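You operate a simulated robot arm through the tools that you are given. There is no shell and no other tool. Be economical: measure what you need, move in short steps, check, and stop when the job is done.

You are at the controls of a simulated two-armed robot. One attempt, no reset.

TASK
Pick up the green-spout squeeze bottle from the gap beside the green stand with one hand, pass it to the other hand and put it on the top of the wooden boxes. Set down upright: green-spout squeeze bottle.

Only the result counts: the job must be done as asked and must still hold three seconds after the hand-in. Knocking over, shifting, dropping, spilling or breaking anything else fails it.

THE ROBOT
Two 7-joint arms with two-finger parallel grippers on one trunk, on a base that drives. Base frame: it is fixed to the floor where the robot stands at the start and does not move with it; the origin is under the middle of the robot, x ahead of it, y to its left, z up. Units: m, rad, N and s.
The left shoulder is at the start at [0.05, 0.168, 1.132], the right one opposite. With the tool pointing down near the work surface each hand reaches from about 0.2 to 0.66 m from the robot's upright axis, wherever it stands, measured 20 degrees to its own side. Places, roughly: top of the wooden boxes [-0.5, -1.4, 0.6]. Payload 1.57 kg a hand.
Tool frame (each hand has its own): the origin (TCP) lies between the finger pads and is the grasp point; the fingertips stand 0.03 m ahead of it; z points along the fingers, y is the line along which they close. Largest opening 0.08 m; finger width 0.017, thickness 0.012; the body of the gripper, 0.04 by 0.082 m, starts 0.08 m behind the TCP.
Orientation is told as [roll, pitch, yaw] about the base's x, y, z axes, in that order, counted from this pose: with the fingers straight down and closing along the base's y, the tool's x points along the base's -x, its y along +y and its z along -z.

THE INTERFACE
- The arms move only by the tool drive_tool. It takes "left_moves", "right_moves" or both (then of equal length, played together; a hand with none holds still); each is a list of rows, each a list of 3 entries, a list of its own where there are three numbers: the shift along the tool's x, y, z in mm, then the turn, a rotation vector about the tool's x, y, z in rad, then the opening, from 0 (shut) to 1 (fully open). In form: [[[x, y, z], [wx, wy, wz], hand], ...]. A call has 1 to 8 rows; each row shifts and turns the commanded pose from where the row before left it, along the tool's axes as they then stand. Rows are played at 5 a second. More than 0.05 m and 0.15 rad between two rows, or a gripper value outside its range, and nothing of the call is played. A pose out of reach is approached as far as the arm can. The call stops where the force on the tool passes 40 N (or 10 N more than at its start, if that is more) or the arm is blocked; 0.2 s more then pass. Each finger travels about 0.045 m/s and halts on what it meets, pressing with about 40 N; the grip force reading is that of the motor and also rises with nothing between the fingers. The clock runs only during rows and for 0.2 s after the last one: add rows that do not move to give the fingers time. It gives the time, the measured TCP pose, the force on the tool (base axes), the opening and the grip force at its end, in the units of the frame above (readings bear some noise), with the torque about the TCP (base axes, N m) and any sound that the robot's microphone picked up, and new pictures: "pictures" is both (left out), scene, wrist or none (wrist: the cameras of the hands that moved).
- Cameras (640 x 400 px; columns grow to the right, rows downward): "scene" is now at [0.1256, -0.0257, 1.347]; the picture's right is [-0.26, -0.96, 0.00], its down [-0.51, 0.14, -0.85] and it looks along [0.82, -0.22, -0.53] (base axes); focal length 266 px, centre (320, 200). "left" rides on the left gripper at [0.072, 0.007, -0.122] in its tool frame; the picture's right is [-0.09, 1.00, 0.00], its down [-0.84, -0.08, -0.54] and it looks along [-0.54, -0.05, 0.84] (tool axes); focal length 238 px, centre (320, 200). "right" rides on the right gripper at [0.072, -0.007, -0.122] in its tool frame; the picture's right is [0.09, 1.00, 0.00], its down [-0.84, 0.08, -0.54] and it looks along [-0.54, 0.05, 0.84] (tool axes); focal length 238 px, centre (320, 200). There is no depth. A picture from a camera that has moved, and an enlarged one, comes with that camera's place and axes in the base frame and with its lens.
- move_column(by): slides the trunk up (or, below 0, down) by that many m; the arms and the scene camera ride with it, the base frame stays. It gives what a move gives, with no picture.
- base_move(legs): drives the robot by 1 to 6 legs, each [ahead, left, turn to the left] in m, m and rad, along the robot's own axes; the way and the turn of a leg run together, so that a leg with both is an arc; at most 1.5 m and 3.142 rad a leg. The arms and the cameras ride along, it lands a little off, and it stops where it bumps. It gives what a move gives, and a new picture of the scene camera.
- head_to(pan, tilt): turns the head with the scene camera to pan (to the left, within 1.396 rad either way) and tilt (down, from -0.506 to 1.204), counted from straight ahead of the robot. It gives what a move gives, and a new picture of the scene camera.
- close_up(camera, box): a new picture of the part [left, top, right, bottom] of that camera's present view, enlarged. It takes no simulated time.
- finish_job(): hands the job in; it is judged then, once.

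Go step by step. Nothing tells you exact positions but the pictures and the camera data: compare them with the known pose of the tool, close in by small moves and look again before you grip or let go. The budget is 120 turns and 260 pictures, counting those below and the enlarged ones. Unless the task says otherwise, let go and move clear before handing in, and close with one line.

The tools are called after "Call:" as name(argument=value, ...) on one line, values as JSON. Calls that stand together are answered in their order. drive_tool: Moves the arms, as the interface text tells. Its arguments: {"type":"object","properties":{"left_moves":{"type":"array","items":{"type":"array"}},"right_moves":{"type":"array","items":{"type":"array"}},"pictures":{"type":"string","enum":["both","scene","wrist","none"]}},"required":[]} The other tools are called the same way: move_column (by) slides the trunk up or down; base_move (legs) drives the base; head_to (pan, tilt) turns the head that bears the scene camera; close_up (camera, box) takes an enlarged picture of a part of a camera's view; finish_job () hands the job in.

At the start:

```text
t: 0.0
left_tool_pos: [0.4476, 0.0747, 1.1661]
left_tcp_rot: [0.0, 0.0, 0.001]
left_contact_force: [0.2, 0.4, 0.1]
left_moment: [0.01, 0.01, -0.04]
left_finger_gap: 0.0804
left_grip_force: 0.0
right_tool_pos: [0.3752, -0.3592, 1.228]
right_tcp_rot: [0.002, 0.001, -0.002]
right_contact_force: [0.6, 0.1, 0.1]
right_moment: [0.0, -0.01, 0.01]
right_finger_gap: 0.0799
right_grip_force: 0.1
trunk travel left (down, up): [-0.3, 0.143]
robot x, y, heading: [-0.0001, 0.0027, -0.003]
head pan, tilt: [-0.265, 0.56]
```

scene: 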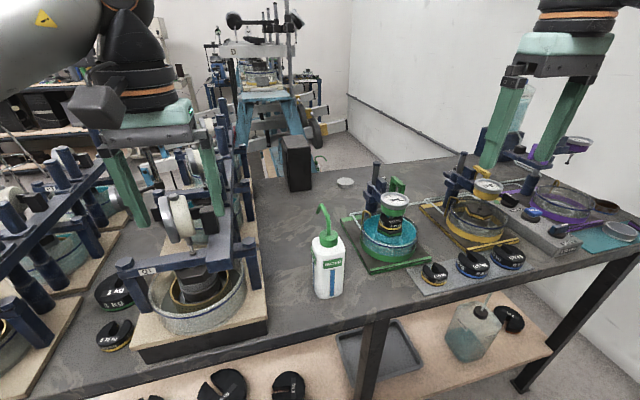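
right: 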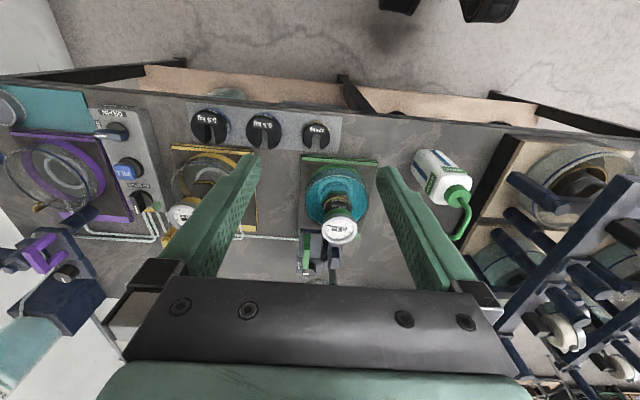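
left: 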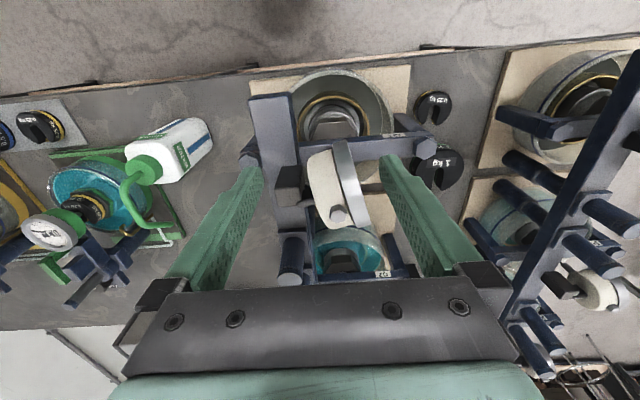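

I see the white bottle with the green spout between the left stand and the green-based bowl stand. I'll enlarge the views to measure it.

Call:
close_up(camera="scene", box=[240, 150, 440, 310])

Call:
close_up(camera="right", box=[360, 110, 520, 260])

Call:
close_up(camera="left", box=[40, 90, 260, 260])

Call:
head_to(pan=-1.39, tilt=0.6)

```text
2.50 times, centred on (340, 230) of scene
camera zoom: at [0.1256, -0.0257, 1.347], right [-0.26, -0.96, 0.0], down [-0.51, 0.14, -0.85], along [0.82, -0.22, -0.53], focal length 665 px, centre (270, 125)
```

zoom: 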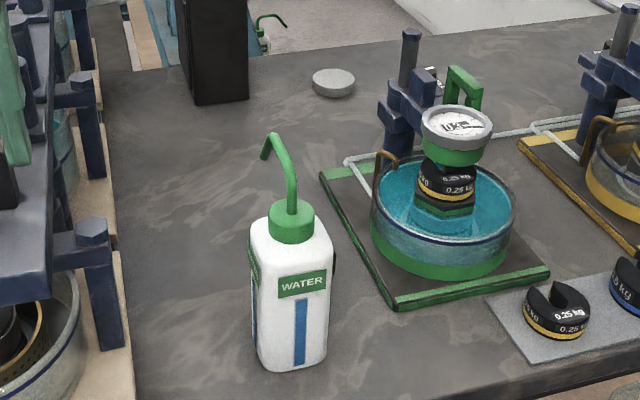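

```text
2.67 times, centred on (440, 185) of right
camera zoom: at [0.3016, -0.367, 1.3496], right [-0.09, 1.0, 0.0], down [0.84, 0.08, 0.54], along [0.54, 0.05, -0.84], focal length 636 px, centre (0, 240)
```

zoom: 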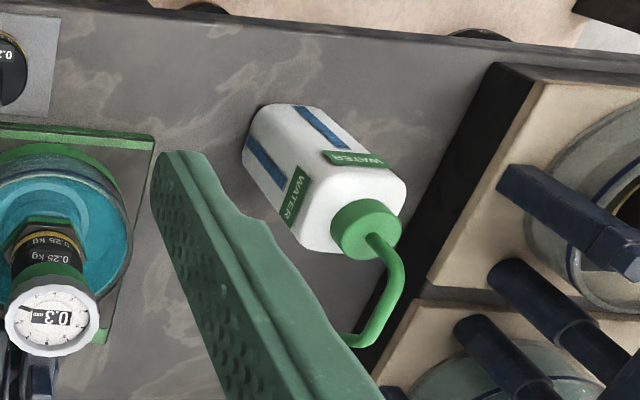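

```text
2.35 times, centred on (150, 175) of left
camera zoom: at [0.3767, 0.0835, 1.2877], right [0.09, 1.0, 0.0], down [0.84, -0.08, 0.54], along [0.54, -0.05, -0.84], focal length 561 px, centre (720, 259)
```

zoom: 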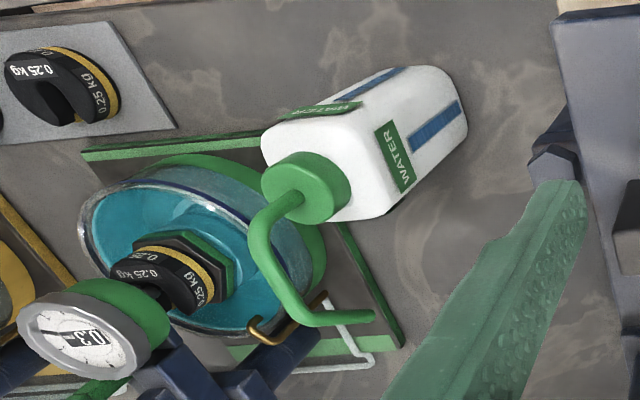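

```text
t: 1.4
left_tool_pos: [0.4478, 0.0753, 1.1663]
left_tcp_rot: [-0.001, -0.001, 0.001]
left_contact_force: [-0.4, 1.2, -0.5]
left_moment: [-0.01, 0.01, 0.02]
left_finger_gap: 0.0798
left_grip_force: 0.1
right_tool_pos: [0.375, -0.3607, 1.228]
right_tcp_rot: [0.0, 0.0, 0.001]
right_contact_force: [0.2, -1.7, -0.6]
right_moment: [0.0, 0.01, -0.02]
right_finger_gap: 0.0801
right_grip_force: 0.0
trunk travel left (down, up): [-0.3, 0.143]
robot x, y, heading: [0.0003, -0.002, 0.003]
head pan, tilt: [-1.389, 0.6]
camera scene: at [0.0552, -0.0891, 1.3435], right [-0.98, -0.18, 0.0], down [-0.1, 0.56, -0.83], along [0.15, -0.81, -0.56], focal length 266 px, centre (320, 200)
```

scene: 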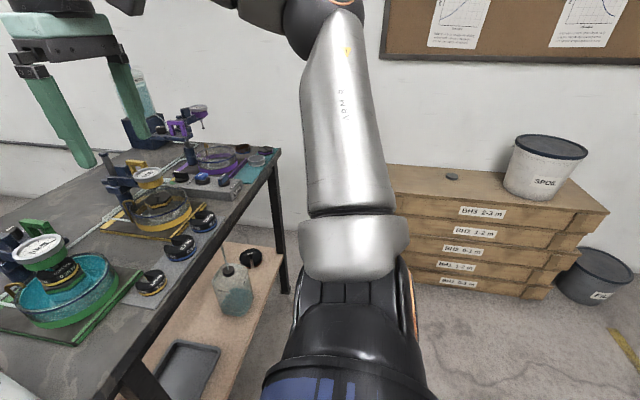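

The cap triangulates to about (0.48, -0.135, 1.03), and the spout arches toward +x up to about z 1.09. I'll turn the head back and bring the right hand above the bottle, with the left hand moving aside.

Call:
head_to(pan=-0.265, tilt=0.6)

Call:
drive_tool(left_moves=[[[0, 20, -10], [0, 0, 0], 1], [[0, 20, -10], [0, 0, 0], 1], [[0, 20, -10], [0, 0, 0], 1], [[0, 20, 0], [0, 0, 0], 1], [[0, 20, 0], [0, 0, 0], 1], [[0, 0, 0], [0, 0, 0], 1], [[0, 0, 0], [0, 0, 0], 1]], right_moves=[[[-15, 32, 8], [0, 0, 0], 1], [[-15, 32, 8], [0, 0, 0], 1], [[-15, 32, 8], [0, 0, 0], 1], [[-15, 32, 8], [0, 0, 0], 1], [[-15, 32, 8], [0, 0, 0], 1], [[-15, 32, 8], [0, 0, 0], 1], [[-15, 33, 8], [0, 0, 0], 1]], pictures="both")

```text
t: 2.7
left_tool_pos: [0.4489, 0.0761, 1.166]
left_tcp_rot: [-0.001, 0.0, 0.0]
left_contact_force: [-0.2, 0.5, 0.5]
left_moment: [0.01, 0.01, 0.02]
left_finger_gap: 0.0799
left_grip_force: 0.1
right_tool_pos: [0.3746, -0.361, 1.2271]
right_tcp_rot: [0.001, 0.0, -0.001]
right_contact_force: [0.4, 0.2, -0.5]
right_moment: [-0.04, 0.03, 0.03]
right_finger_gap: 0.0795
right_grip_force: 0.1
trunk travel left (down, up): [-0.3, 0.143]
robot x, y, heading: [-0.0007, 0.0009, -0.002]
head pan, tilt: [-0.265, 0.6]
camera scene: at [0.1245, -0.0254, 1.3435], right [-0.26, -0.96, 0.0], down [-0.55, 0.15, -0.83], along [0.8, -0.22, -0.56], focal length 266 px, centre (320, 200)
```

scene: 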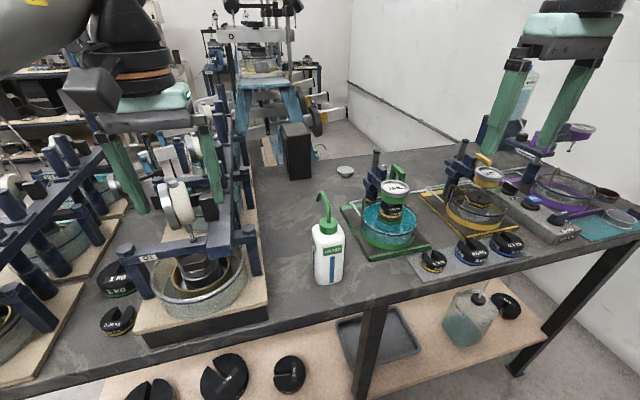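

```text
t: 4.3
left_tool_pos: [0.4498, 0.1753, 1.1954]
left_tcp_rot: [0.001, 0.001, 0.001]
left_contact_force: [0.3, -0.2, -0.5]
left_moment: [-0.03, -0.01, 0.02]
left_finger_gap: 0.08
left_grip_force: 0.0
right_tool_pos: [0.4468, -0.1831, 1.1638]
right_tcp_rot: [-0.001, -0.001, -0.002]
right_contact_force: [0.0, 0.4, 0.0]
right_moment: [-0.01, 0.02, 0.02]
right_finger_gap: 0.08
right_grip_force: 0.1
right hand out of reach, approached as far as the arm can: row 6, 7
trunk travel left (down, up): [-0.3, 0.143]
robot x, y, heading: [-0.0012, 0.0017, 0.001]
head pan, tilt: [-0.265, 0.6]
camera scene: at [0.1252, -0.0255, 1.3434], right [-0.26, -0.96, 0.0], down [-0.55, 0.15, -0.82], along [0.8, -0.22, -0.57], focal length 266 px, centre (320, 200)
camera right: at [0.3749, -0.1882, 1.2858], right [-0.09, 1.0, 0.0], down [0.84, 0.08, 0.54], along [0.54, 0.05, -0.84], focal length 238 px, centre (320, 200)
camera left: at [0.3781, 0.1837, 1.3172], right [0.09, 1.0, 0.0], down [0.84, -0.08, 0.54], along [0.54, -0.05, -0.84], focal length 238 px, centre (320, 200)
```

scene: 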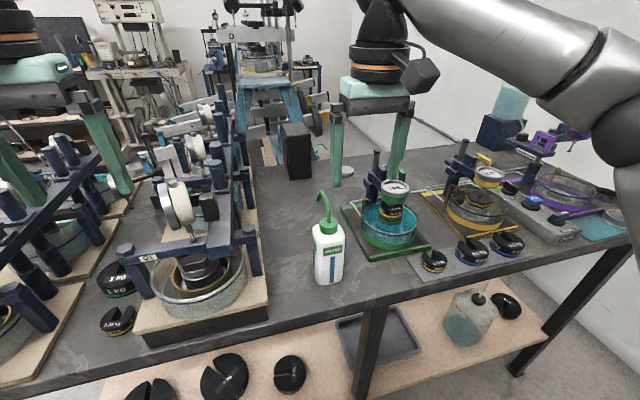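
right: 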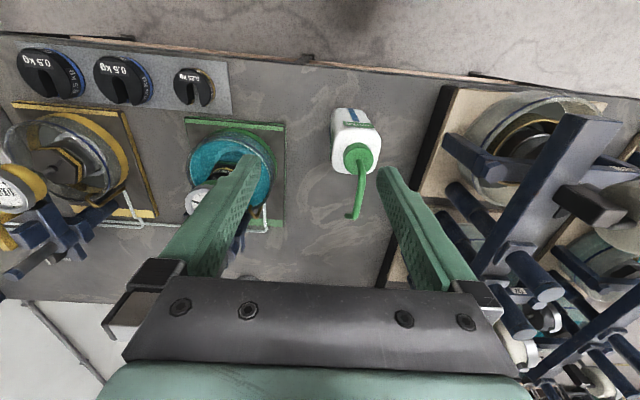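
left: 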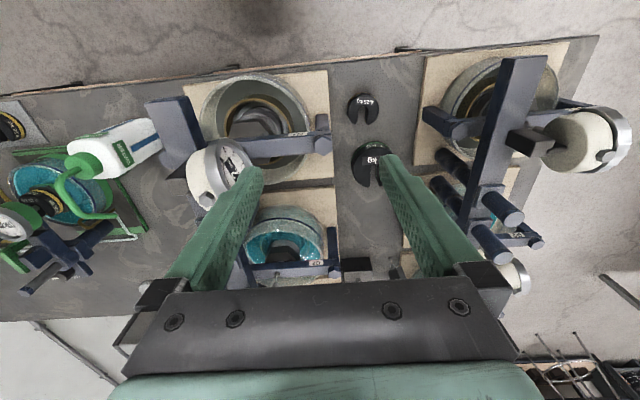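

The right hand stopped short, because the arm is high relative to the shoulder. Raising the trunk will give it more reach at this height.

Call:
move_column(by=0.14)

Call:
drive_tool(right_moves=[[[0, 0, 40], [0, 0, 0], 1], [[0, 0, 40], [0, 0, 0], 1], [[-10, 16, 40], [0, 0, 0], 1], [[-12, 16, 10], [0, 0, 0], 1], [[-12, 16, 0], [0, 0, 0], 1], [[0, 0, 0], [0, 0, 0], 1]], pictures="both")

```text
t: 6.0
left_tool_pos: [0.4498, 0.1756, 1.3352]
left_tcp_rot: [0.001, 0.001, 0.0]
left_contact_force: [0.2, 0.2, -0.5]
left_moment: [-0.05, 0.02, -0.01]
left_finger_gap: 0.0798
left_grip_force: 0.1
right_tool_pos: [0.4471, -0.1813, 1.3041]
right_tcp_rot: [0.0, 0.0, -0.001]
right_contact_force: [0.3, 0.4, 0.8]
right_moment: [0.01, -0.03, 0.01]
right_finger_gap: 0.0801
right_grip_force: 0.1
trunk travel left (down, up): [-0.44, 0.003]
robot x, y, heading: [0.0032, 0.0036, -0.002]
head pan, tilt: [-0.265, 0.6]
```

```text
t: 7.4
left_tool_pos: [0.4485, 0.1759, 1.3368]
left_tcp_rot: [0.0, 0.001, -0.001]
left_contact_force: [0.1, 0.1, 0.7]
left_moment: [0.03, 0.0, 0.01]
left_finger_gap: 0.0799
left_grip_force: 0.0
right_tool_pos: [0.4674, -0.1558, 1.1752]
right_tcp_rot: [0.001, -0.003, -0.003]
right_contact_force: [0.5, 0.2, 0.6]
right_moment: [-0.01, 0.0, -0.01]
right_finger_gap: 0.08
right_grip_force: 0.1
right hand out of reach, approached as far as the arm can: row 4, 5
trunk travel left (down, up): [-0.44, 0.003]
robot x, y, heading: [0.0004, 0.0026, -0.003]
head pan, tilt: [-0.265, 0.6]
camera scene: at [0.1246, -0.0255, 1.4835], right [-0.26, -0.96, 0.0], down [-0.55, 0.15, -0.82], along [0.8, -0.22, -0.57], focal length 266 px, centre (320, 200)
camera right: at [0.3936, -0.162, 1.2968], right [-0.09, 1.0, 0.0], down [0.84, 0.08, 0.54], along [0.54, 0.05, -0.84], focal length 238 px, centre (320, 200)
```

scene: 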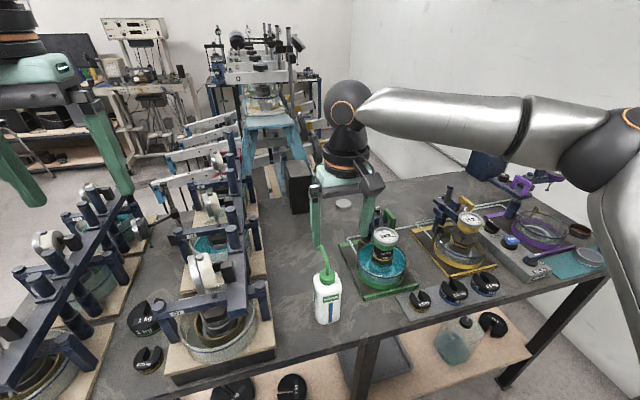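
right: 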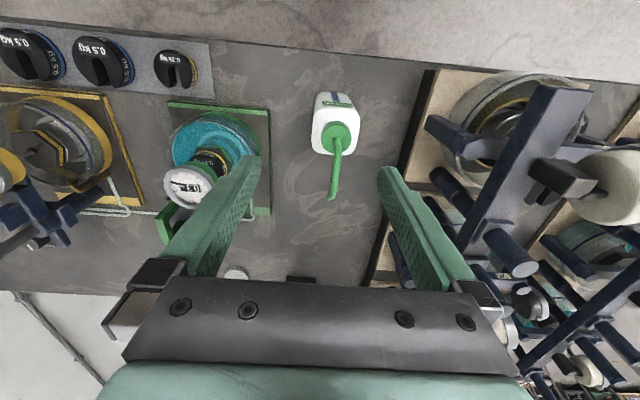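

I'm about 2 cm short of the bottle. I'll drive the base ahead 4 cm, since the fingers are still well above the spout.

Call:
base_move(legs=[[0.04, 0, 0]])

Call:
drive_tool(right_moves=[[[13, 10, 10], [0, 0, 0], 1], [[14, 10, 10], [0, 0, 0], 1], [[0, 0, 0], [0, 0, 0], 1]], pictures="both")

Call:
close_up(camera="right", box=[240, 80, 400, 230])

Call:
close_up(camera="scene", box=[260, 200, 420, 330])

```text
t: 8.2
left_tool_pos: [0.4886, 0.1762, 1.3367]
left_tcp_rot: [-0.001, 0.0, 0.0]
left_contact_force: [-0.6, 0.4, -0.1]
left_moment: [0.02, 0.03, -0.01]
left_finger_gap: 0.0799
left_grip_force: 0.2
right_tool_pos: [0.5078, -0.154, 1.174]
right_tcp_rot: [0.001, 0.001, 0.0]
right_contact_force: [-0.6, 0.1, -0.4]
right_moment: [0.04, 0.02, 0.01]
right_finger_gap: 0.08
right_grip_force: 0.0
trunk travel left (down, up): [-0.44, 0.003]
robot x, y, heading: [0.039, -0.0, -0.007]
head pan, tilt: [-0.265, 0.6]
camera scene: at [0.1653, -0.0254, 1.4834], right [-0.26, -0.96, 0.0], down [-0.55, 0.15, -0.82], along [0.8, -0.22, -0.57], focal length 266 px, centre (320, 200)
```

scene: 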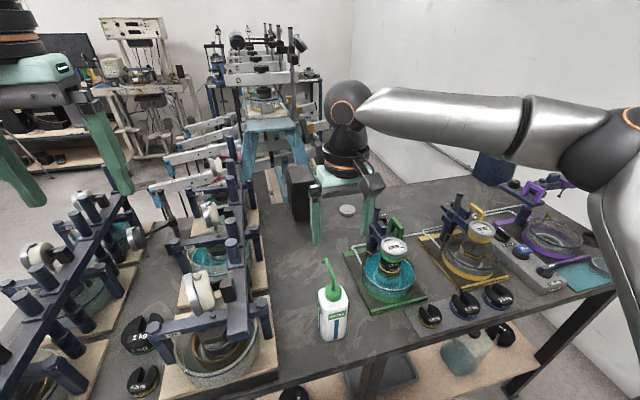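

```text
t: 9.1
left_tool_pos: [0.4886, 0.1756, 1.3361]
left_tcp_rot: [0.001, -0.002, 0.0]
left_contact_force: [0.6, -0.7, -0.6]
left_moment: [0.0, 0.0, -0.01]
left_finger_gap: 0.0803
left_grip_force: 0.0
right_tool_pos: [0.4805, -0.1341, 1.1537]
right_tcp_rot: [0.003, -0.003, -0.002]
right_contact_force: [-0.3, 0.7, 0.0]
right_moment: [-0.02, 0.01, 0.0]
right_finger_gap: 0.0801
right_grip_force: 0.0
trunk travel left (down, up): [-0.44, 0.003]
robot x, y, heading: [0.0396, -0.0003, 0.002]
head pan, tilt: [-0.265, 0.6]
camera scene: at [0.1638, -0.0254, 1.4835], right [-0.26, -0.96, 0.0], down [-0.55, 0.15, -0.83], along [0.8, -0.22, -0.56], focal length 266 px, centre (320, 200)
camera right: at [0.406, -0.142, 1.2768], right [-0.09, 1.0, 0.0], down [0.84, 0.07, 0.55], along [0.54, 0.05, -0.84], focal length 238 px, centre (320, 200)
```

scene: 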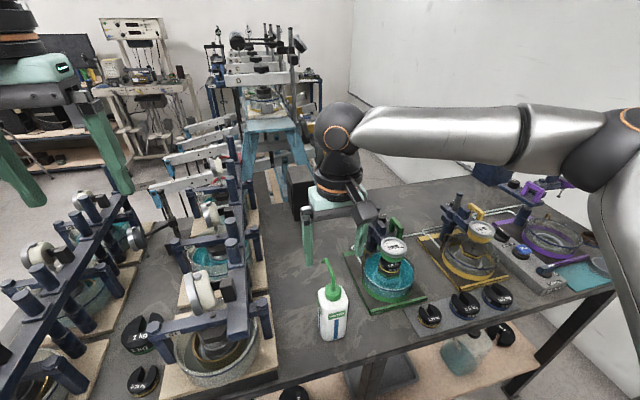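
right: 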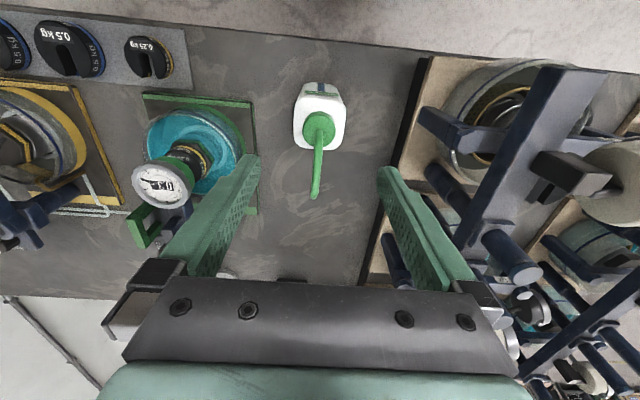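

```text
2.67 times, centred on (320, 155) of right
camera zoom: at [0.406, -0.142, 1.2768], right [-0.09, 1.0, 0.0], down [0.84, 0.07, 0.55], along [0.54, 0.05, -0.84], focal length 636 px, centre (320, 320)
```

zoom: 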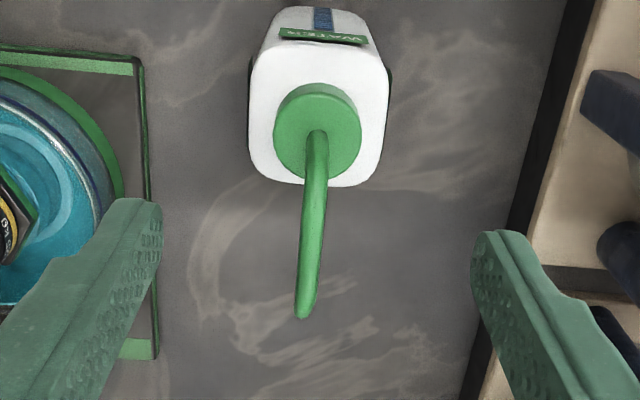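

```text
3.08 times, centred on (340, 265) of scene
camera zoom: at [0.1638, -0.0254, 1.4835], right [-0.26, -0.96, 0.0], down [-0.55, 0.15, -0.83], along [0.8, -0.22, -0.56], focal length 818 px, centre (258, 0)
```

zoom: 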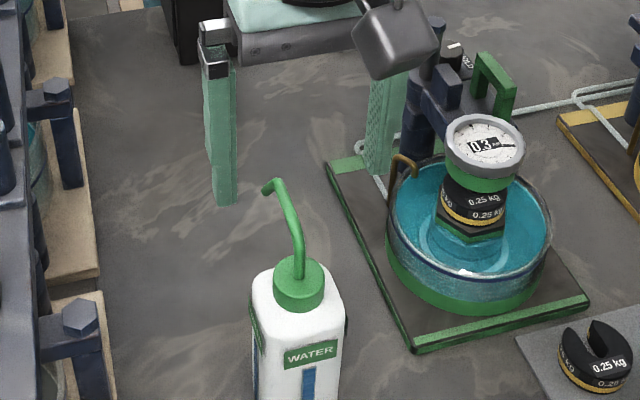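

The hand is aligned with the cap in y, and the bottle faces are square to the gripper. I'll descend so the fingertips straddle the cap just above the shoulder, then check.

Call:
drive_tool(right_moves=[[[1, 0, 30], [0, 0, 0], 1], [[1, 0, 30], [0, 0, 0], 1], [[1, 0, 30], [0, 0, 0], 1], [[0, 0, 12], [0, 0, 0], 1], [[0, 0, 0], [0, 0, 0], 1]], pictures="both")

Call:
close_up(camera="right", box=[240, 80, 400, 230])

Call:
close_up(camera="scene", box=[260, 200, 420, 330])

```text
t: 10.2
left_tool_pos: [0.4882, 0.1766, 1.3367]
left_tcp_rot: [0.0, 0.001, 0.0]
left_contact_force: [0.4, 0.4, -0.1]
left_moment: [0.01, -0.01, 0.01]
left_finger_gap: 0.0802
left_grip_force: 0.0
right_tool_pos: [0.4687, -0.1487, 1.0575]
right_tcp_rot: [0.004, -0.003, 0.001]
right_contact_force: [0.9, -0.3, -0.2]
right_moment: [-0.01, 0.02, 0.03]
right_finger_gap: 0.0801
right_grip_force: 0.1
right hand out of reach, approached as far as the arm can: row 1, 2, 3, 4
trunk travel left (down, up): [-0.44, 0.003]
robot x, y, heading: [0.0428, 0.0022, -0.002]
head pan, tilt: [-0.265, 0.6]
camera scene: at [0.1639, -0.0254, 1.4835], right [-0.26, -0.96, 0.0], down [-0.55, 0.15, -0.83], along [0.8, -0.22, -0.56], focal length 266 px, centre (320, 200)
camera right: at [0.3946, -0.156, 1.1792], right [-0.09, 1.0, 0.0], down [0.84, 0.08, 0.54], along [0.54, 0.05, -0.84], focal length 238 px, centre (320, 200)
```

scene: 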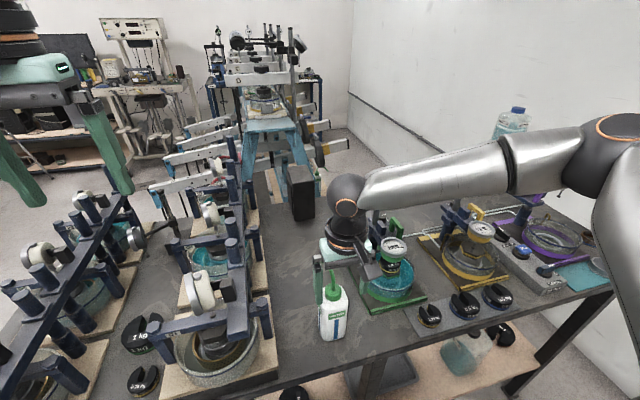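
right: 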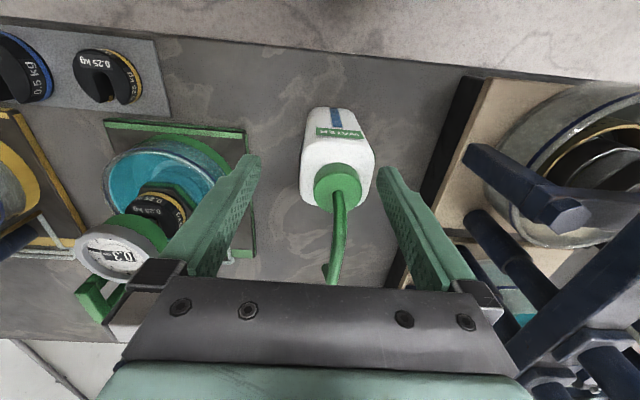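

```text
2.67 times, centred on (320, 155) of right
camera zoom: at [0.3946, -0.156, 1.1792], right [-0.09, 1.0, 0.0], down [0.84, 0.08, 0.54], along [0.54, 0.05, -0.84], focal length 636 px, centre (320, 320)
```

zoom: 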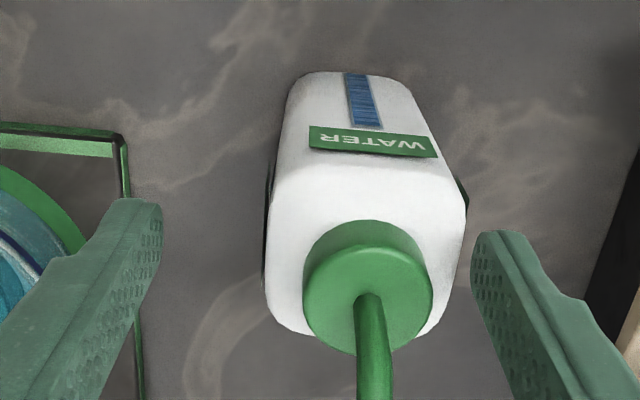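

```text
3.08 times, centred on (340, 265) of scene
camera zoom: at [0.1639, -0.0254, 1.4835], right [-0.26, -0.96, 0.0], down [-0.55, 0.15, -0.83], along [0.8, -0.22, -0.56], focal length 818 px, centre (258, 0)
```

zoom: 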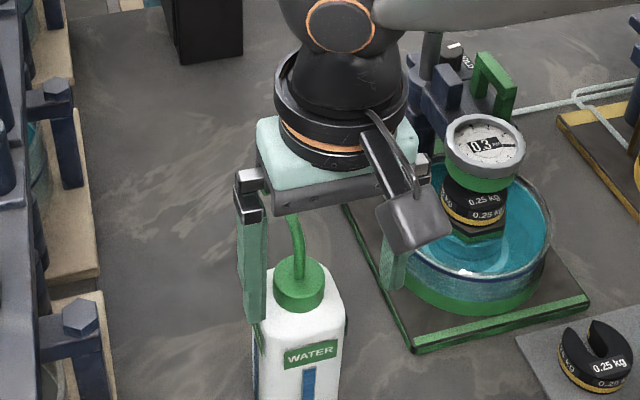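

The arm drifted sideways at its reach limit. I'll rise clear, move the base a little left and ahead so the bottle sits better in the right arm's workspace, then retry.

Call:
drive_tool(right_moves=[[[0, 0, -30], [0, 0, 0], 1], [[0, 0, -40], [0, 0, 0], 1], [[0, 0, -40], [0, 0, 0], 1], [[0, 0, 0], [0, 0, 0], 1]], pictures="none")

Call:
base_move(legs=[[0.03, 0.07, 0]])

```text
t: 11.2
left_tool_pos: [0.4889, 0.1764, 1.3357]
left_tcp_rot: [0.001, 0.0, -0.001]
left_contact_force: [0.4, -0.2, 0.6]
left_moment: [-0.01, 0.02, -0.01]
left_finger_gap: 0.08
left_grip_force: 0.2
right_tool_pos: [0.4668, -0.15, 1.1669]
right_tcp_rot: [0.003, 0.0, 0.0]
right_contact_force: [0.1, -0.5, 0.2]
right_moment: [0.0, 0.0, 0.01]
right_finger_gap: 0.0798
right_grip_force: 0.0
trunk travel left (down, up): [-0.44, 0.003]
robot x, y, heading: [0.0371, 0.0018, -0.0]
head pan, tilt: [-0.265, 0.6]
```

```text
t: 12.5
left_tool_pos: [0.5181, 0.2464, 1.3358]
left_tcp_rot: [-0.002, 0.001, 0.002]
left_contact_force: [-0.6, 0.0, -0.1]
left_moment: [-0.01, 0.0, 0.01]
left_finger_gap: 0.0803
left_grip_force: 0.1
right_tool_pos: [0.4978, -0.0801, 1.1669]
right_tcp_rot: [0.002, -0.002, 0.001]
right_contact_force: [0.8, 0.2, -0.4]
right_moment: [-0.01, -0.04, -0.03]
right_finger_gap: 0.08
right_grip_force: 0.1
trunk travel left (down, up): [-0.44, 0.003]
robot x, y, heading: [0.0695, 0.0695, 0.001]
head pan, tilt: [-0.265, 0.6]
camera scene: at [0.1938, 0.045, 1.4835], right [-0.26, -0.97, 0.0], down [-0.55, 0.15, -0.83], along [0.8, -0.22, -0.56], focal length 266 px, centre (320, 200)
```

scene: 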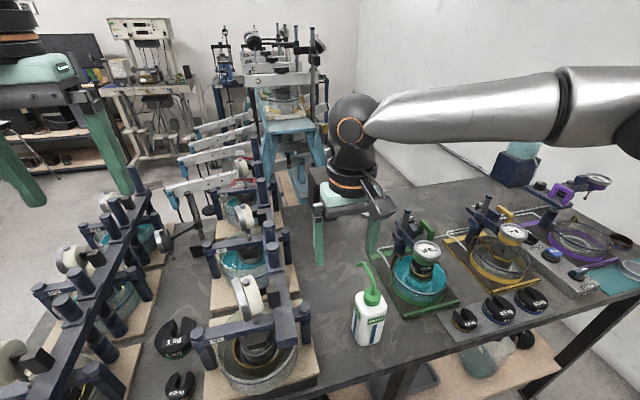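

Call:
drive_tool(right_moves=[[[10, -27, 0], [0, 0, 0], 1], [[11, -28, 0], [0, 0, 0], 1], [[0, 0, 20], [0, 0, 0], 1], [[0, 0, 20], [0, 0, 0], 1], [[0, 0, 0], [0, 0, 0], 1]], pictures="wrist")

Call:
close_up(camera="right", box=[240, 80, 400, 230])

```text
t: 13.7
left_tool_pos: [0.5178, 0.2465, 1.3364]
left_tcp_rot: [0.001, 0.0, 0.002]
left_contact_force: [0.0, -0.8, 0.0]
left_moment: [0.01, -0.01, 0.0]
left_finger_gap: 0.0801
left_grip_force: 0.1
right_tool_pos: [0.4771, -0.1357, 1.1251]
right_tcp_rot: [0.001, -0.002, 0.0]
right_contact_force: [-0.6, 0.7, 0.7]
right_moment: [0.0, 0.0, -0.02]
right_finger_gap: 0.0802
right_grip_force: 0.1
trunk travel left (down, up): [-0.44, 0.003]
robot x, y, heading: [0.0699, 0.069, 0.002]
head pan, tilt: [-0.265, 0.6]
camera right: at [0.4037, -0.142, 1.2471], right [-0.09, 1.0, 0.0], down [0.84, 0.08, 0.54], along [0.54, 0.05, -0.84], focal length 238 px, centre (320, 200)
```

right: 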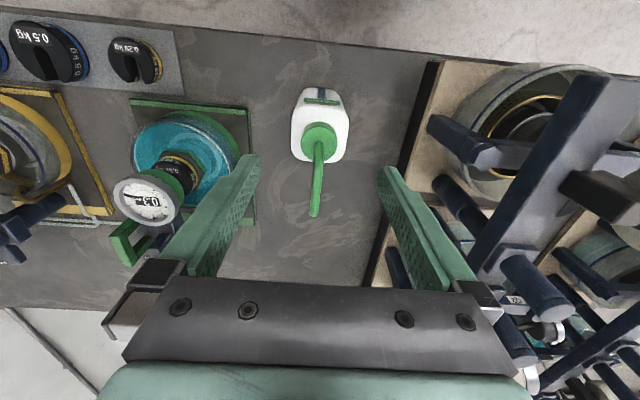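

```text
2.67 times, centred on (320, 155) of right
camera zoom: at [0.4037, -0.142, 1.2471], right [-0.09, 1.0, 0.0], down [0.84, 0.08, 0.54], along [0.54, 0.05, -0.84], focal length 636 px, centre (320, 320)
```

zoom: 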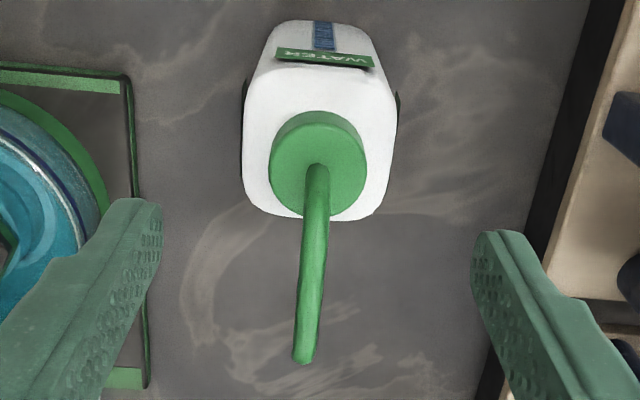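

Now it's reachable and aligned. Descending around the cap.

Call:
drive_tool(right_moves=[[[1, 0, 25], [0, 0, 0], 1], [[1, 0, 25], [0, 0, 0], 1], [[0, 0, 22], [0, 0, 0], 1], [[0, 0, 0], [0, 0, 0], 1]], pictures="both")

Call:
close_up(camera="right", box=[200, 120, 440, 300])

Call:
close_up(camera="scene", box=[310, 230, 450, 350])

```text
t: 14.7
left_tool_pos: [0.5172, 0.2457, 1.3364]
left_tcp_rot: [0.0, -0.001, 0.002]
left_contact_force: [-0.2, -0.1, 0.3]
left_moment: [-0.02, 0.03, 0.02]
left_finger_gap: 0.08
left_grip_force: 0.1
right_tool_pos: [0.4741, -0.1366, 1.0533]
right_tcp_rot: [0.001, -0.002, -0.001]
right_contact_force: [-0.3, -1.2, 1.2]
right_moment: [0.0, 0.03, 0.01]
right_finger_gap: 0.0802
right_grip_force: 0.1
trunk travel left (down, up): [-0.44, 0.003]
robot x, y, heading: [0.0711, 0.0706, 0.004]
head pan, tilt: [-0.265, 0.6]
camera scene: at [0.1934, 0.0446, 1.4835], right [-0.26, -0.97, 0.0], down [-0.55, 0.15, -0.83], along [0.8, -0.22, -0.56], focal length 266 px, centre (320, 200)
camera right: at [0.3999, -0.1426, 1.1762], right [-0.09, 1.0, 0.0], down [0.84, 0.08, 0.54], along [0.54, 0.05, -0.84], focal length 238 px, centre (320, 200)
```

scene: 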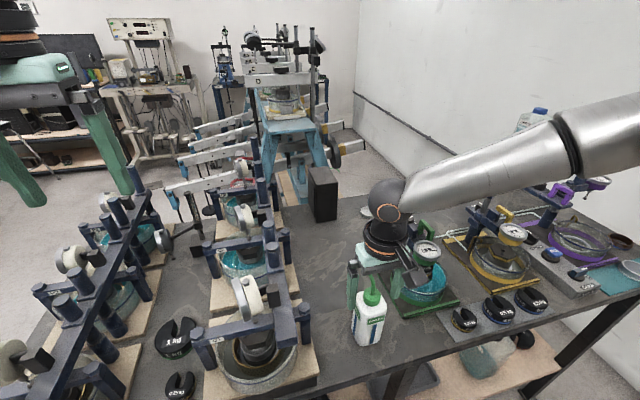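
right: 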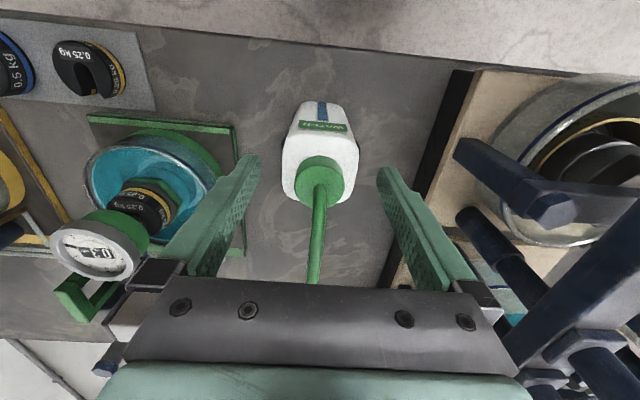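

```text
2.22 times, centred on (320, 210) of right
camera zoom: at [0.3999, -0.1426, 1.1762], right [-0.09, 1.0, 0.0], down [0.84, 0.08, 0.54], along [0.54, 0.05, -0.84], focal length 530 px, centre (320, 178)
```

zoom: 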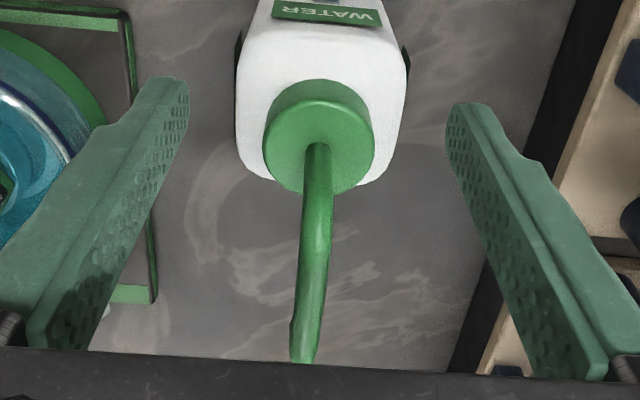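

```text
3.33 times, centred on (380, 290) of scene
camera zoom: at [0.1934, 0.0446, 1.4835], right [-0.26, -0.97, 0.0], down [-0.55, 0.15, -0.83], along [0.8, -0.22, -0.56], focal length 886 px, centre (120, -100)
```

zoom: 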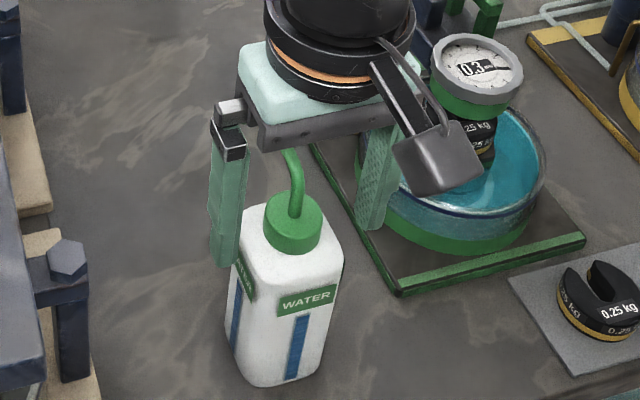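

Centred on the cap. Closing.

Call:
drive_tool(right_moves=[[[0, 0, 0], [0, 0, 0], 0.6], [[0, 0, 0], [0, 0, 0], 0.3], [[0, 0, 0], [0, 0, 0], 0], [[0, 0, 0], [0, 0, 0], 0], [[0, 0, 0], [0, 0, 0], 0], [[0, 0, 0], [0, 0, 0], 0]], pictures="wrist")

Call:
close_up(camera="scene", box=[310, 230, 450, 350])

```text
t: 16.1
left_tool_pos: [0.5184, 0.2459, 1.3368]
left_tcp_rot: [0.0, 0.0, 0.002]
left_contact_force: [0.3, 0.1, -0.2]
left_moment: [0.02, 0.04, 0.01]
left_finger_gap: 0.08
left_grip_force: 0.1
right_tool_pos: [0.4726, -0.1357, 1.0544]
right_tcp_rot: [0.001, -0.002, -0.001]
right_contact_force: [-1.2, 0.1, -0.5]
right_moment: [-0.01, 0.02, 0.02]
right_finger_gap: 0.0557
right_grip_force: 12.8
trunk travel left (down, up): [-0.44, 0.003]
robot x, y, heading: [0.0711, 0.0701, 0.008]
head pan, tilt: [-0.265, 0.6]
camera right: at [0.4003, -0.1426, 1.1764], right [-0.09, 1.0, 0.0], down [0.84, 0.08, 0.54], along [0.54, 0.05, -0.84], focal length 238 px, centre (320, 200)
```

right: 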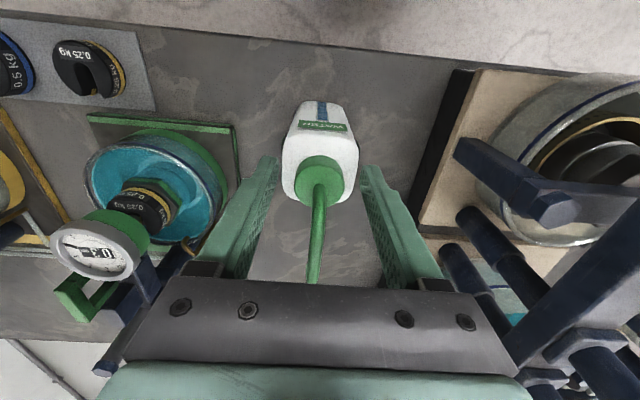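

```text
3.33 times, centred on (380, 290) of scene
camera zoom: at [0.1937, 0.0445, 1.4835], right [-0.26, -0.97, 0.0], down [-0.55, 0.15, -0.83], along [0.8, -0.22, -0.57], focal length 886 px, centre (120, -100)
```

zoom: 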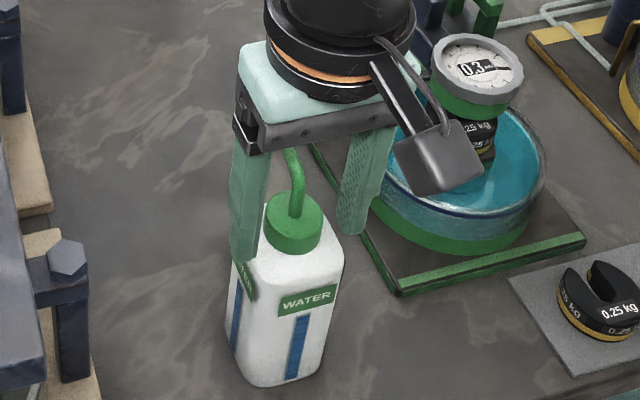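

The fingers met the bottle body's shoulder rather than the cap, at a gap of about 56 mm. There is still clearance to the spout arch, so I'll open, go 24 mm lower and grip the body properly.

Call:
drive_tool(right_moves=[[[0, 0, 0], [0, 0, 0], 1], [[0, 0, 0], [0, 0, 0], 1], [[0, 0, 0], [0, 0, 0], 1], [[0, 0, 12], [0, 0, 0], 1], [[0, 0, 12], [0, 0, 0], 1], [[0, 0, 0], [0, 0, 0], 1]], pictures="wrist")

Call:
close_up(camera="scene", box=[310, 230, 450, 350])

```text
t: 17.5
left_tool_pos: [0.5181, 0.2464, 1.3372]
left_tcp_rot: [0.001, 0.0, 0.003]
left_contact_force: [-0.8, -0.5, -0.2]
left_moment: [-0.03, -0.02, -0.02]
left_finger_gap: 0.0799
left_grip_force: 0.1
right_tool_pos: [0.4732, -0.1348, 1.0303]
right_tcp_rot: [0.002, -0.001, 0.0]
right_contact_force: [0.3, 0.6, 0.0]
right_moment: [0.03, 0.01, 0.02]
right_finger_gap: 0.0801
right_grip_force: 0.0
trunk travel left (down, up): [-0.44, 0.003]
robot x, y, heading: [0.071, 0.07, 0.004]
head pan, tilt: [-0.265, 0.6]
camera right: at [0.4011, -0.1415, 1.1525], right [-0.09, 1.0, 0.0], down [0.84, 0.08, 0.54], along [0.54, 0.05, -0.84], focal length 238 px, centre (320, 200)
```

right: 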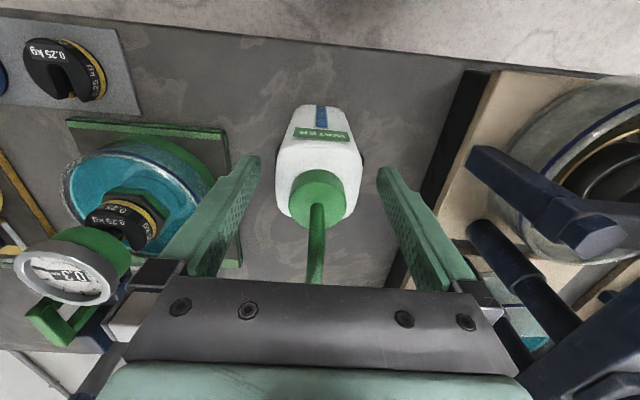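

```text
3.33 times, centred on (380, 290) of scene
camera zoom: at [0.1935, 0.0446, 1.4835], right [-0.26, -0.97, 0.0], down [-0.55, 0.15, -0.83], along [0.8, -0.22, -0.56], focal length 886 px, centre (120, -100)
```

zoom: 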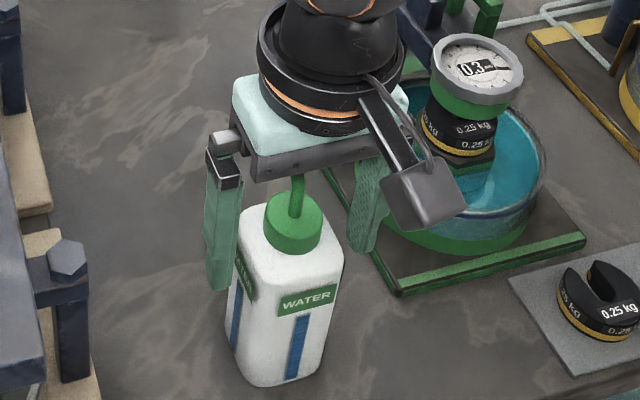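

Call:
drive_tool(right_moves=[[[0, 0, 0], [0, 0, 0], 0.6], [[0, 0, 0], [0, 0, 0], 0.3], [[0, 0, 0], [0, 0, 0], 0], [[0, 0, 0], [0, 0, 0], 0], [[0, 0, 0], [0, 0, 0], 0], [[0, 0, 0], [0, 0, 0], 0]], pictures="wrist")

Call:
close_up(camera="scene", box=[310, 230, 450, 350])

```text
t: 18.9
left_tool_pos: [0.5186, 0.2456, 1.3359]
left_tcp_rot: [0.001, 0.001, 0.002]
left_contact_force: [1.2, -0.1, -0.4]
left_moment: [-0.03, 0.01, 0.01]
left_finger_gap: 0.08
left_grip_force: 0.2
right_tool_pos: [0.4739, -0.1345, 1.0309]
right_tcp_rot: [0.002, -0.003, -0.001]
right_contact_force: [0.7, 0.1, 0.1]
right_moment: [-0.02, -0.01, -0.03]
right_finger_gap: 0.0556
right_grip_force: 12.0
trunk travel left (down, up): [-0.44, 0.003]
robot x, y, heading: [0.0687, 0.0676, 0.001]
head pan, tilt: [-0.265, 0.6]
camera right: at [0.4011, -0.1416, 1.1524], right [-0.09, 1.0, 0.0], down [0.84, 0.08, 0.54], along [0.54, 0.05, -0.84], focal length 238 px, centre (320, 200)
```

right: 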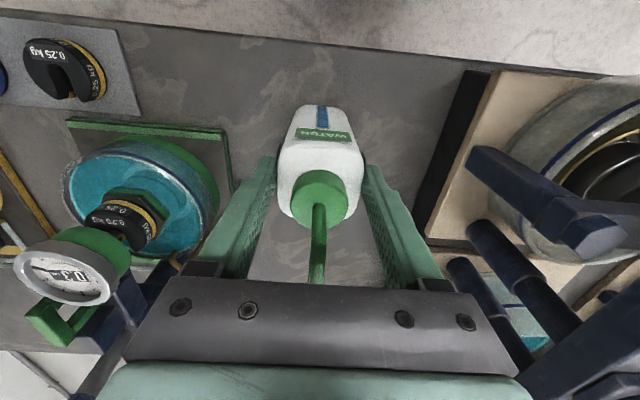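

```text
3.33 times, centred on (380, 290) of scene
camera zoom: at [0.1937, 0.0445, 1.4835], right [-0.26, -0.97, 0.0], down [-0.55, 0.15, -0.83], along [0.8, -0.22, -0.57], focal length 886 px, centre (120, -100)
```

zoom: 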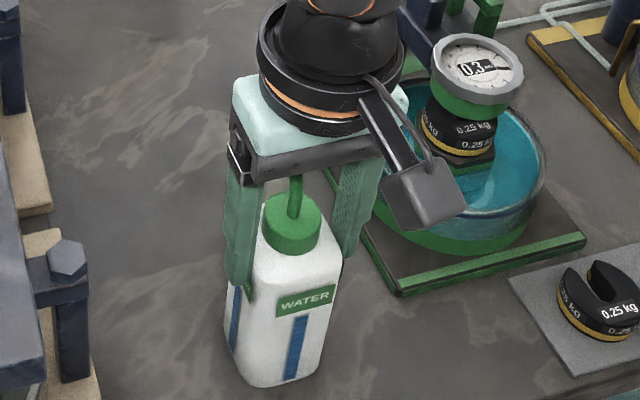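

Gripped at a 55.6 mm gap. Lifting gently and checking.

Call:
drive_tool(right_moves=[[[0, 0, 0], [0, 0, 0], 0], [[0, 0, -5], [0, 0, 0], 0], [[0, 0, -10], [0, 0, 0], 0], [[0, 0, -10], [0, 0, 0], 0], [[0, 0, -10], [0, 0, 0], 0], [[0, 0, 0], [0, 0, 0], 0]], pictures="both")

```text
t: 20.3
left_tool_pos: [0.5189, 0.2462, 1.3374]
left_tcp_rot: [-0.001, 0.0, 0.001]
left_contact_force: [-0.8, 0.0, -0.7]
left_moment: [-0.02, -0.02, 0.01]
left_finger_gap: 0.08
left_grip_force: 0.0
right_tool_pos: [0.4739, -0.1349, 1.0657]
right_tcp_rot: [0.002, -0.001, 0.001]
right_contact_force: [-0.2, -0.7, -2.8]
right_moment: [0.0, 0.02, 0.01]
right_finger_gap: 0.0561
right_grip_force: 12.1
trunk travel left (down, up): [-0.44, 0.003]
robot x, y, heading: [0.0702, 0.0711, -0.002]
head pan, tilt: [-0.265, 0.6]
camera scene: at [0.1939, 0.0445, 1.4834], right [-0.26, -0.97, 0.0], down [-0.55, 0.15, -0.82], along [0.8, -0.22, -0.57], focal length 266 px, centre (320, 200)
camera right: at [0.4014, -0.1417, 1.1873], right [-0.09, 1.0, 0.0], down [0.84, 0.08, 0.54], along [0.54, 0.05, -0.84], focal length 238 px, centre (320, 200)
```

scene: 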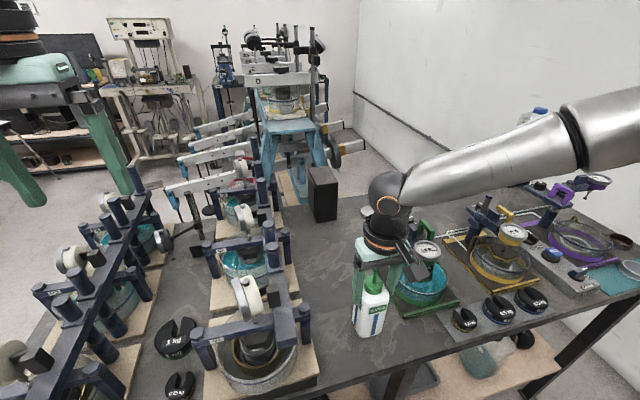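
right: 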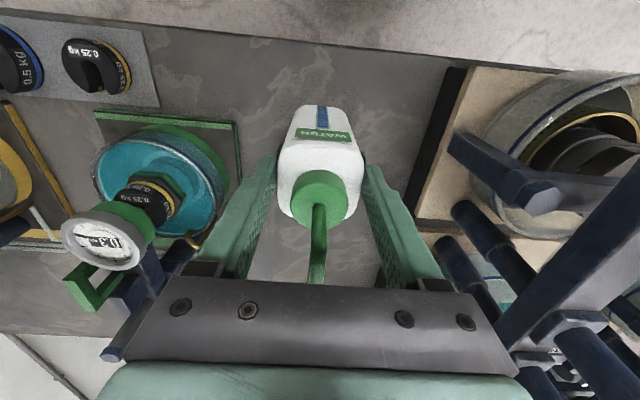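

The bottle is held, at about 2.8 N. I'll raise it clear and back the base away from the table for the handover.

Call:
drive_tool(right_moves=[[[0, 0, -30], [0, 0, 0], 0], [[0, 0, -35], [0, 0, 0], 0], [[0, 0, -35], [0, 0, 0], 0], [[0, 0, 0], [0, 0, 0], 0]], pictures="scene")

Call:
base_move(legs=[[-0.3, 0, 0]])

```text
t: 21.3
left_tool_pos: [0.5183, 0.246, 1.3357]
left_tcp_rot: [0.0, 0.0, 0.003]
left_contact_force: [-0.8, 0.3, 0.1]
left_moment: [-0.02, 0.03, 0.02]
left_finger_gap: 0.0798
left_grip_force: 0.2
right_tool_pos: [0.475, -0.133, 1.1647]
right_tcp_rot: [0.001, -0.001, 0.002]
right_contact_force: [0.1, -0.6, -3.0]
right_moment: [0.02, 0.04, 0.0]
right_finger_gap: 0.056
right_grip_force: 12.4
trunk travel left (down, up): [-0.44, 0.003]
robot x, y, heading: [0.0669, 0.0661, 0.003]
head pan, tilt: [-0.265, 0.6]
camera scene: at [0.1942, 0.0443, 1.4834], right [-0.26, -0.97, 0.0], down [-0.55, 0.15, -0.82], along [0.8, -0.22, -0.57], focal length 266 px, centre (320, 200)
```

scene: 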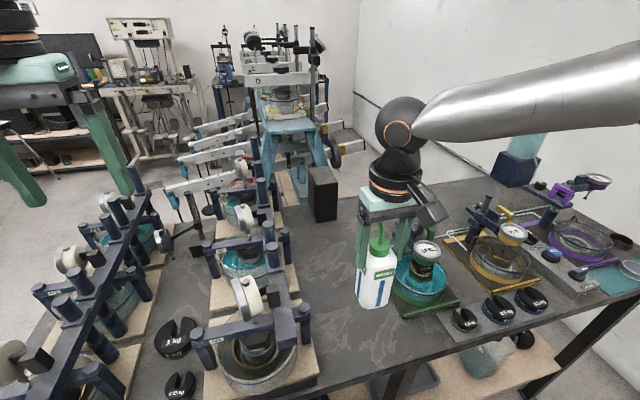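

```text
t: 23.4
left_tool_pos: [0.2239, 0.2452, 1.3354]
left_tcp_rot: [-0.001, -0.001, 0.001]
left_contact_force: [0.3, 0.5, 0.3]
left_moment: [0.0, -0.02, 0.01]
left_finger_gap: 0.08
left_grip_force: 0.1
right_tool_pos: [0.1803, -0.1334, 1.1648]
right_tcp_rot: [0.001, -0.001, 0.001]
right_contact_force: [1.2, 0.4, -2.5]
right_moment: [-0.04, 0.02, -0.01]
right_finger_gap: 0.0558
right_grip_force: 12.0
trunk travel left (down, up): [-0.44, 0.003]
robot x, y, heading: [-0.2268, 0.0696, 0.006]
head pan, tilt: [-0.265, 0.6]
camera scene: at [-0.0996, 0.0442, 1.4835], right [-0.26, -0.97, 0.0], down [-0.55, 0.15, -0.83], along [0.8, -0.21, -0.56], focal length 266 px, centre (320, 200)
```

scene: 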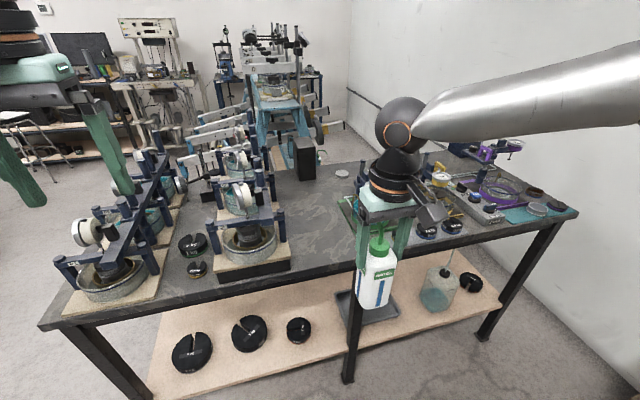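

The bottle is clear of the table. The left hand will come in from the left side, tilted about 35° below horizontal, and grip the lower body front-to-back. First I'll yaw it by -90°, then tilt it.

Call:
drive_tool(left_moves=[[[0, 0, 0], [0, 0, 0.14], 1], [[0, 0, 0], [0, 0, 0.14], 1], [[0, 0, 0], [0, 0, 0.14], 1], [[0, 0, 0], [0, 0, 0.14], 1], [[0, 0, 0], [0, 0, 0.14], 1], [[0, 0, 0], [0, 0, 0.14], 1], [[0, 0, 0], [0, 0, 0.14], 1], [[0, 0, 0], [0, 0, 0.14], 1]], pictures="none")

Call:
drive_tool(left_moves=[[[0, 0, 0], [0, 0, 0.113], 1], [[0, 0, 0], [0, 0, 0.113], 1], [[0, 0, 0], [0, 0, 0.113], 1], [[0, 0, 0], [0, 0, 0.113], 1], [[0, 0, 0], [0, -0.14, 0], 1], [[0, 0, 0], [0, -0.14, 0], 1], [[0, 0, 0], [0, -0.14, 0], 1], [[0, 0, 0], [0, 0, 0], 1]], pictures="both")

```text
t: 25.2
left_tool_pos: [0.16, 0.2044, 1.3016]
left_tcp_rot: [0.0, -0.001, -1.12]
left_contact_force: [0.2, -0.1, 0.1]
left_moment: [-0.02, 0.02, 0.02]
left_finger_gap: 0.08
left_grip_force: 0.0
left hand out of reach, approached as far as the arm can: row 6, 7, 8
right_tool_pos: [0.181, -0.1337, 1.1651]
right_tcp_rot: [0.001, -0.003, 0.003]
right_contact_force: [-0.4, -0.6, -2.7]
right_moment: [-0.02, 0.05, 0.02]
right_finger_gap: 0.0557
right_grip_force: 12.0
trunk travel left (down, up): [-0.44, 0.003]
robot x, y, heading: [-0.2242, 0.0693, 0.001]
head pan, tilt: [-0.265, 0.6]
```

```text
t: 27.0
left_tool_pos: [0.0721, 0.1596, 1.2698]
left_tcp_rot: [-0.002, -0.421, -1.568]
left_contact_force: [0.1, -0.6, -0.2]
left_moment: [0.04, 0.02, -0.01]
left_finger_gap: 0.0801
left_grip_force: 0.0
left hand out of reach, approached as far as the arm can: row 1, 2, 3, 4
right_tool_pos: [0.1811, -0.1348, 1.1639]
right_tcp_rot: [0.002, -0.003, 0.003]
right_contact_force: [0.0, 0.1, -2.4]
right_moment: [0.01, 0.03, -0.01]
right_finger_gap: 0.0558
right_grip_force: 11.2
trunk travel left (down, up): [-0.44, 0.003]
robot x, y, heading: [-0.224, 0.0696, 0.003]
head pan, tilt: [-0.265, 0.6]
camera scene: at [-0.0992, 0.0438, 1.4835], right [-0.26, -0.97, 0.0], down [-0.55, 0.15, -0.82], along [0.8, -0.21, -0.57], focal length 266 px, centre (320, 200)
camera left: at [0.0787, 0.2767, 1.3514], right [1.0, -0.08, 0.04], down [-0.08, -0.54, 0.84], along [-0.05, -0.84, -0.55], focal length 238 px, centre (320, 200)
```

scene: 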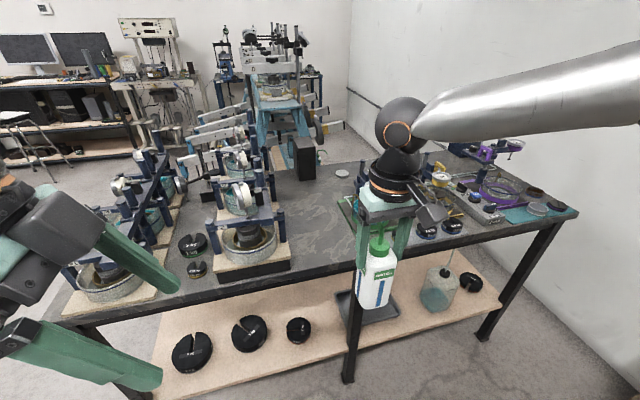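
left: 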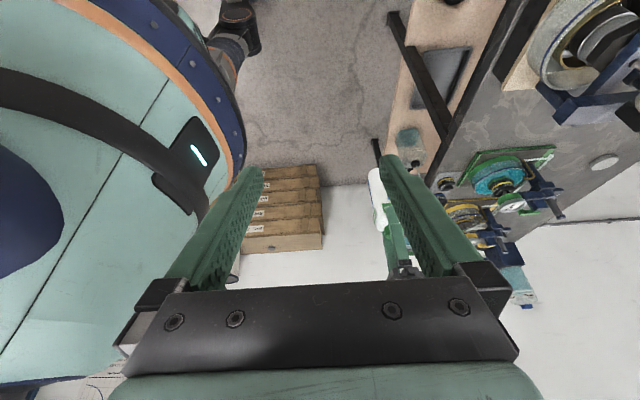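

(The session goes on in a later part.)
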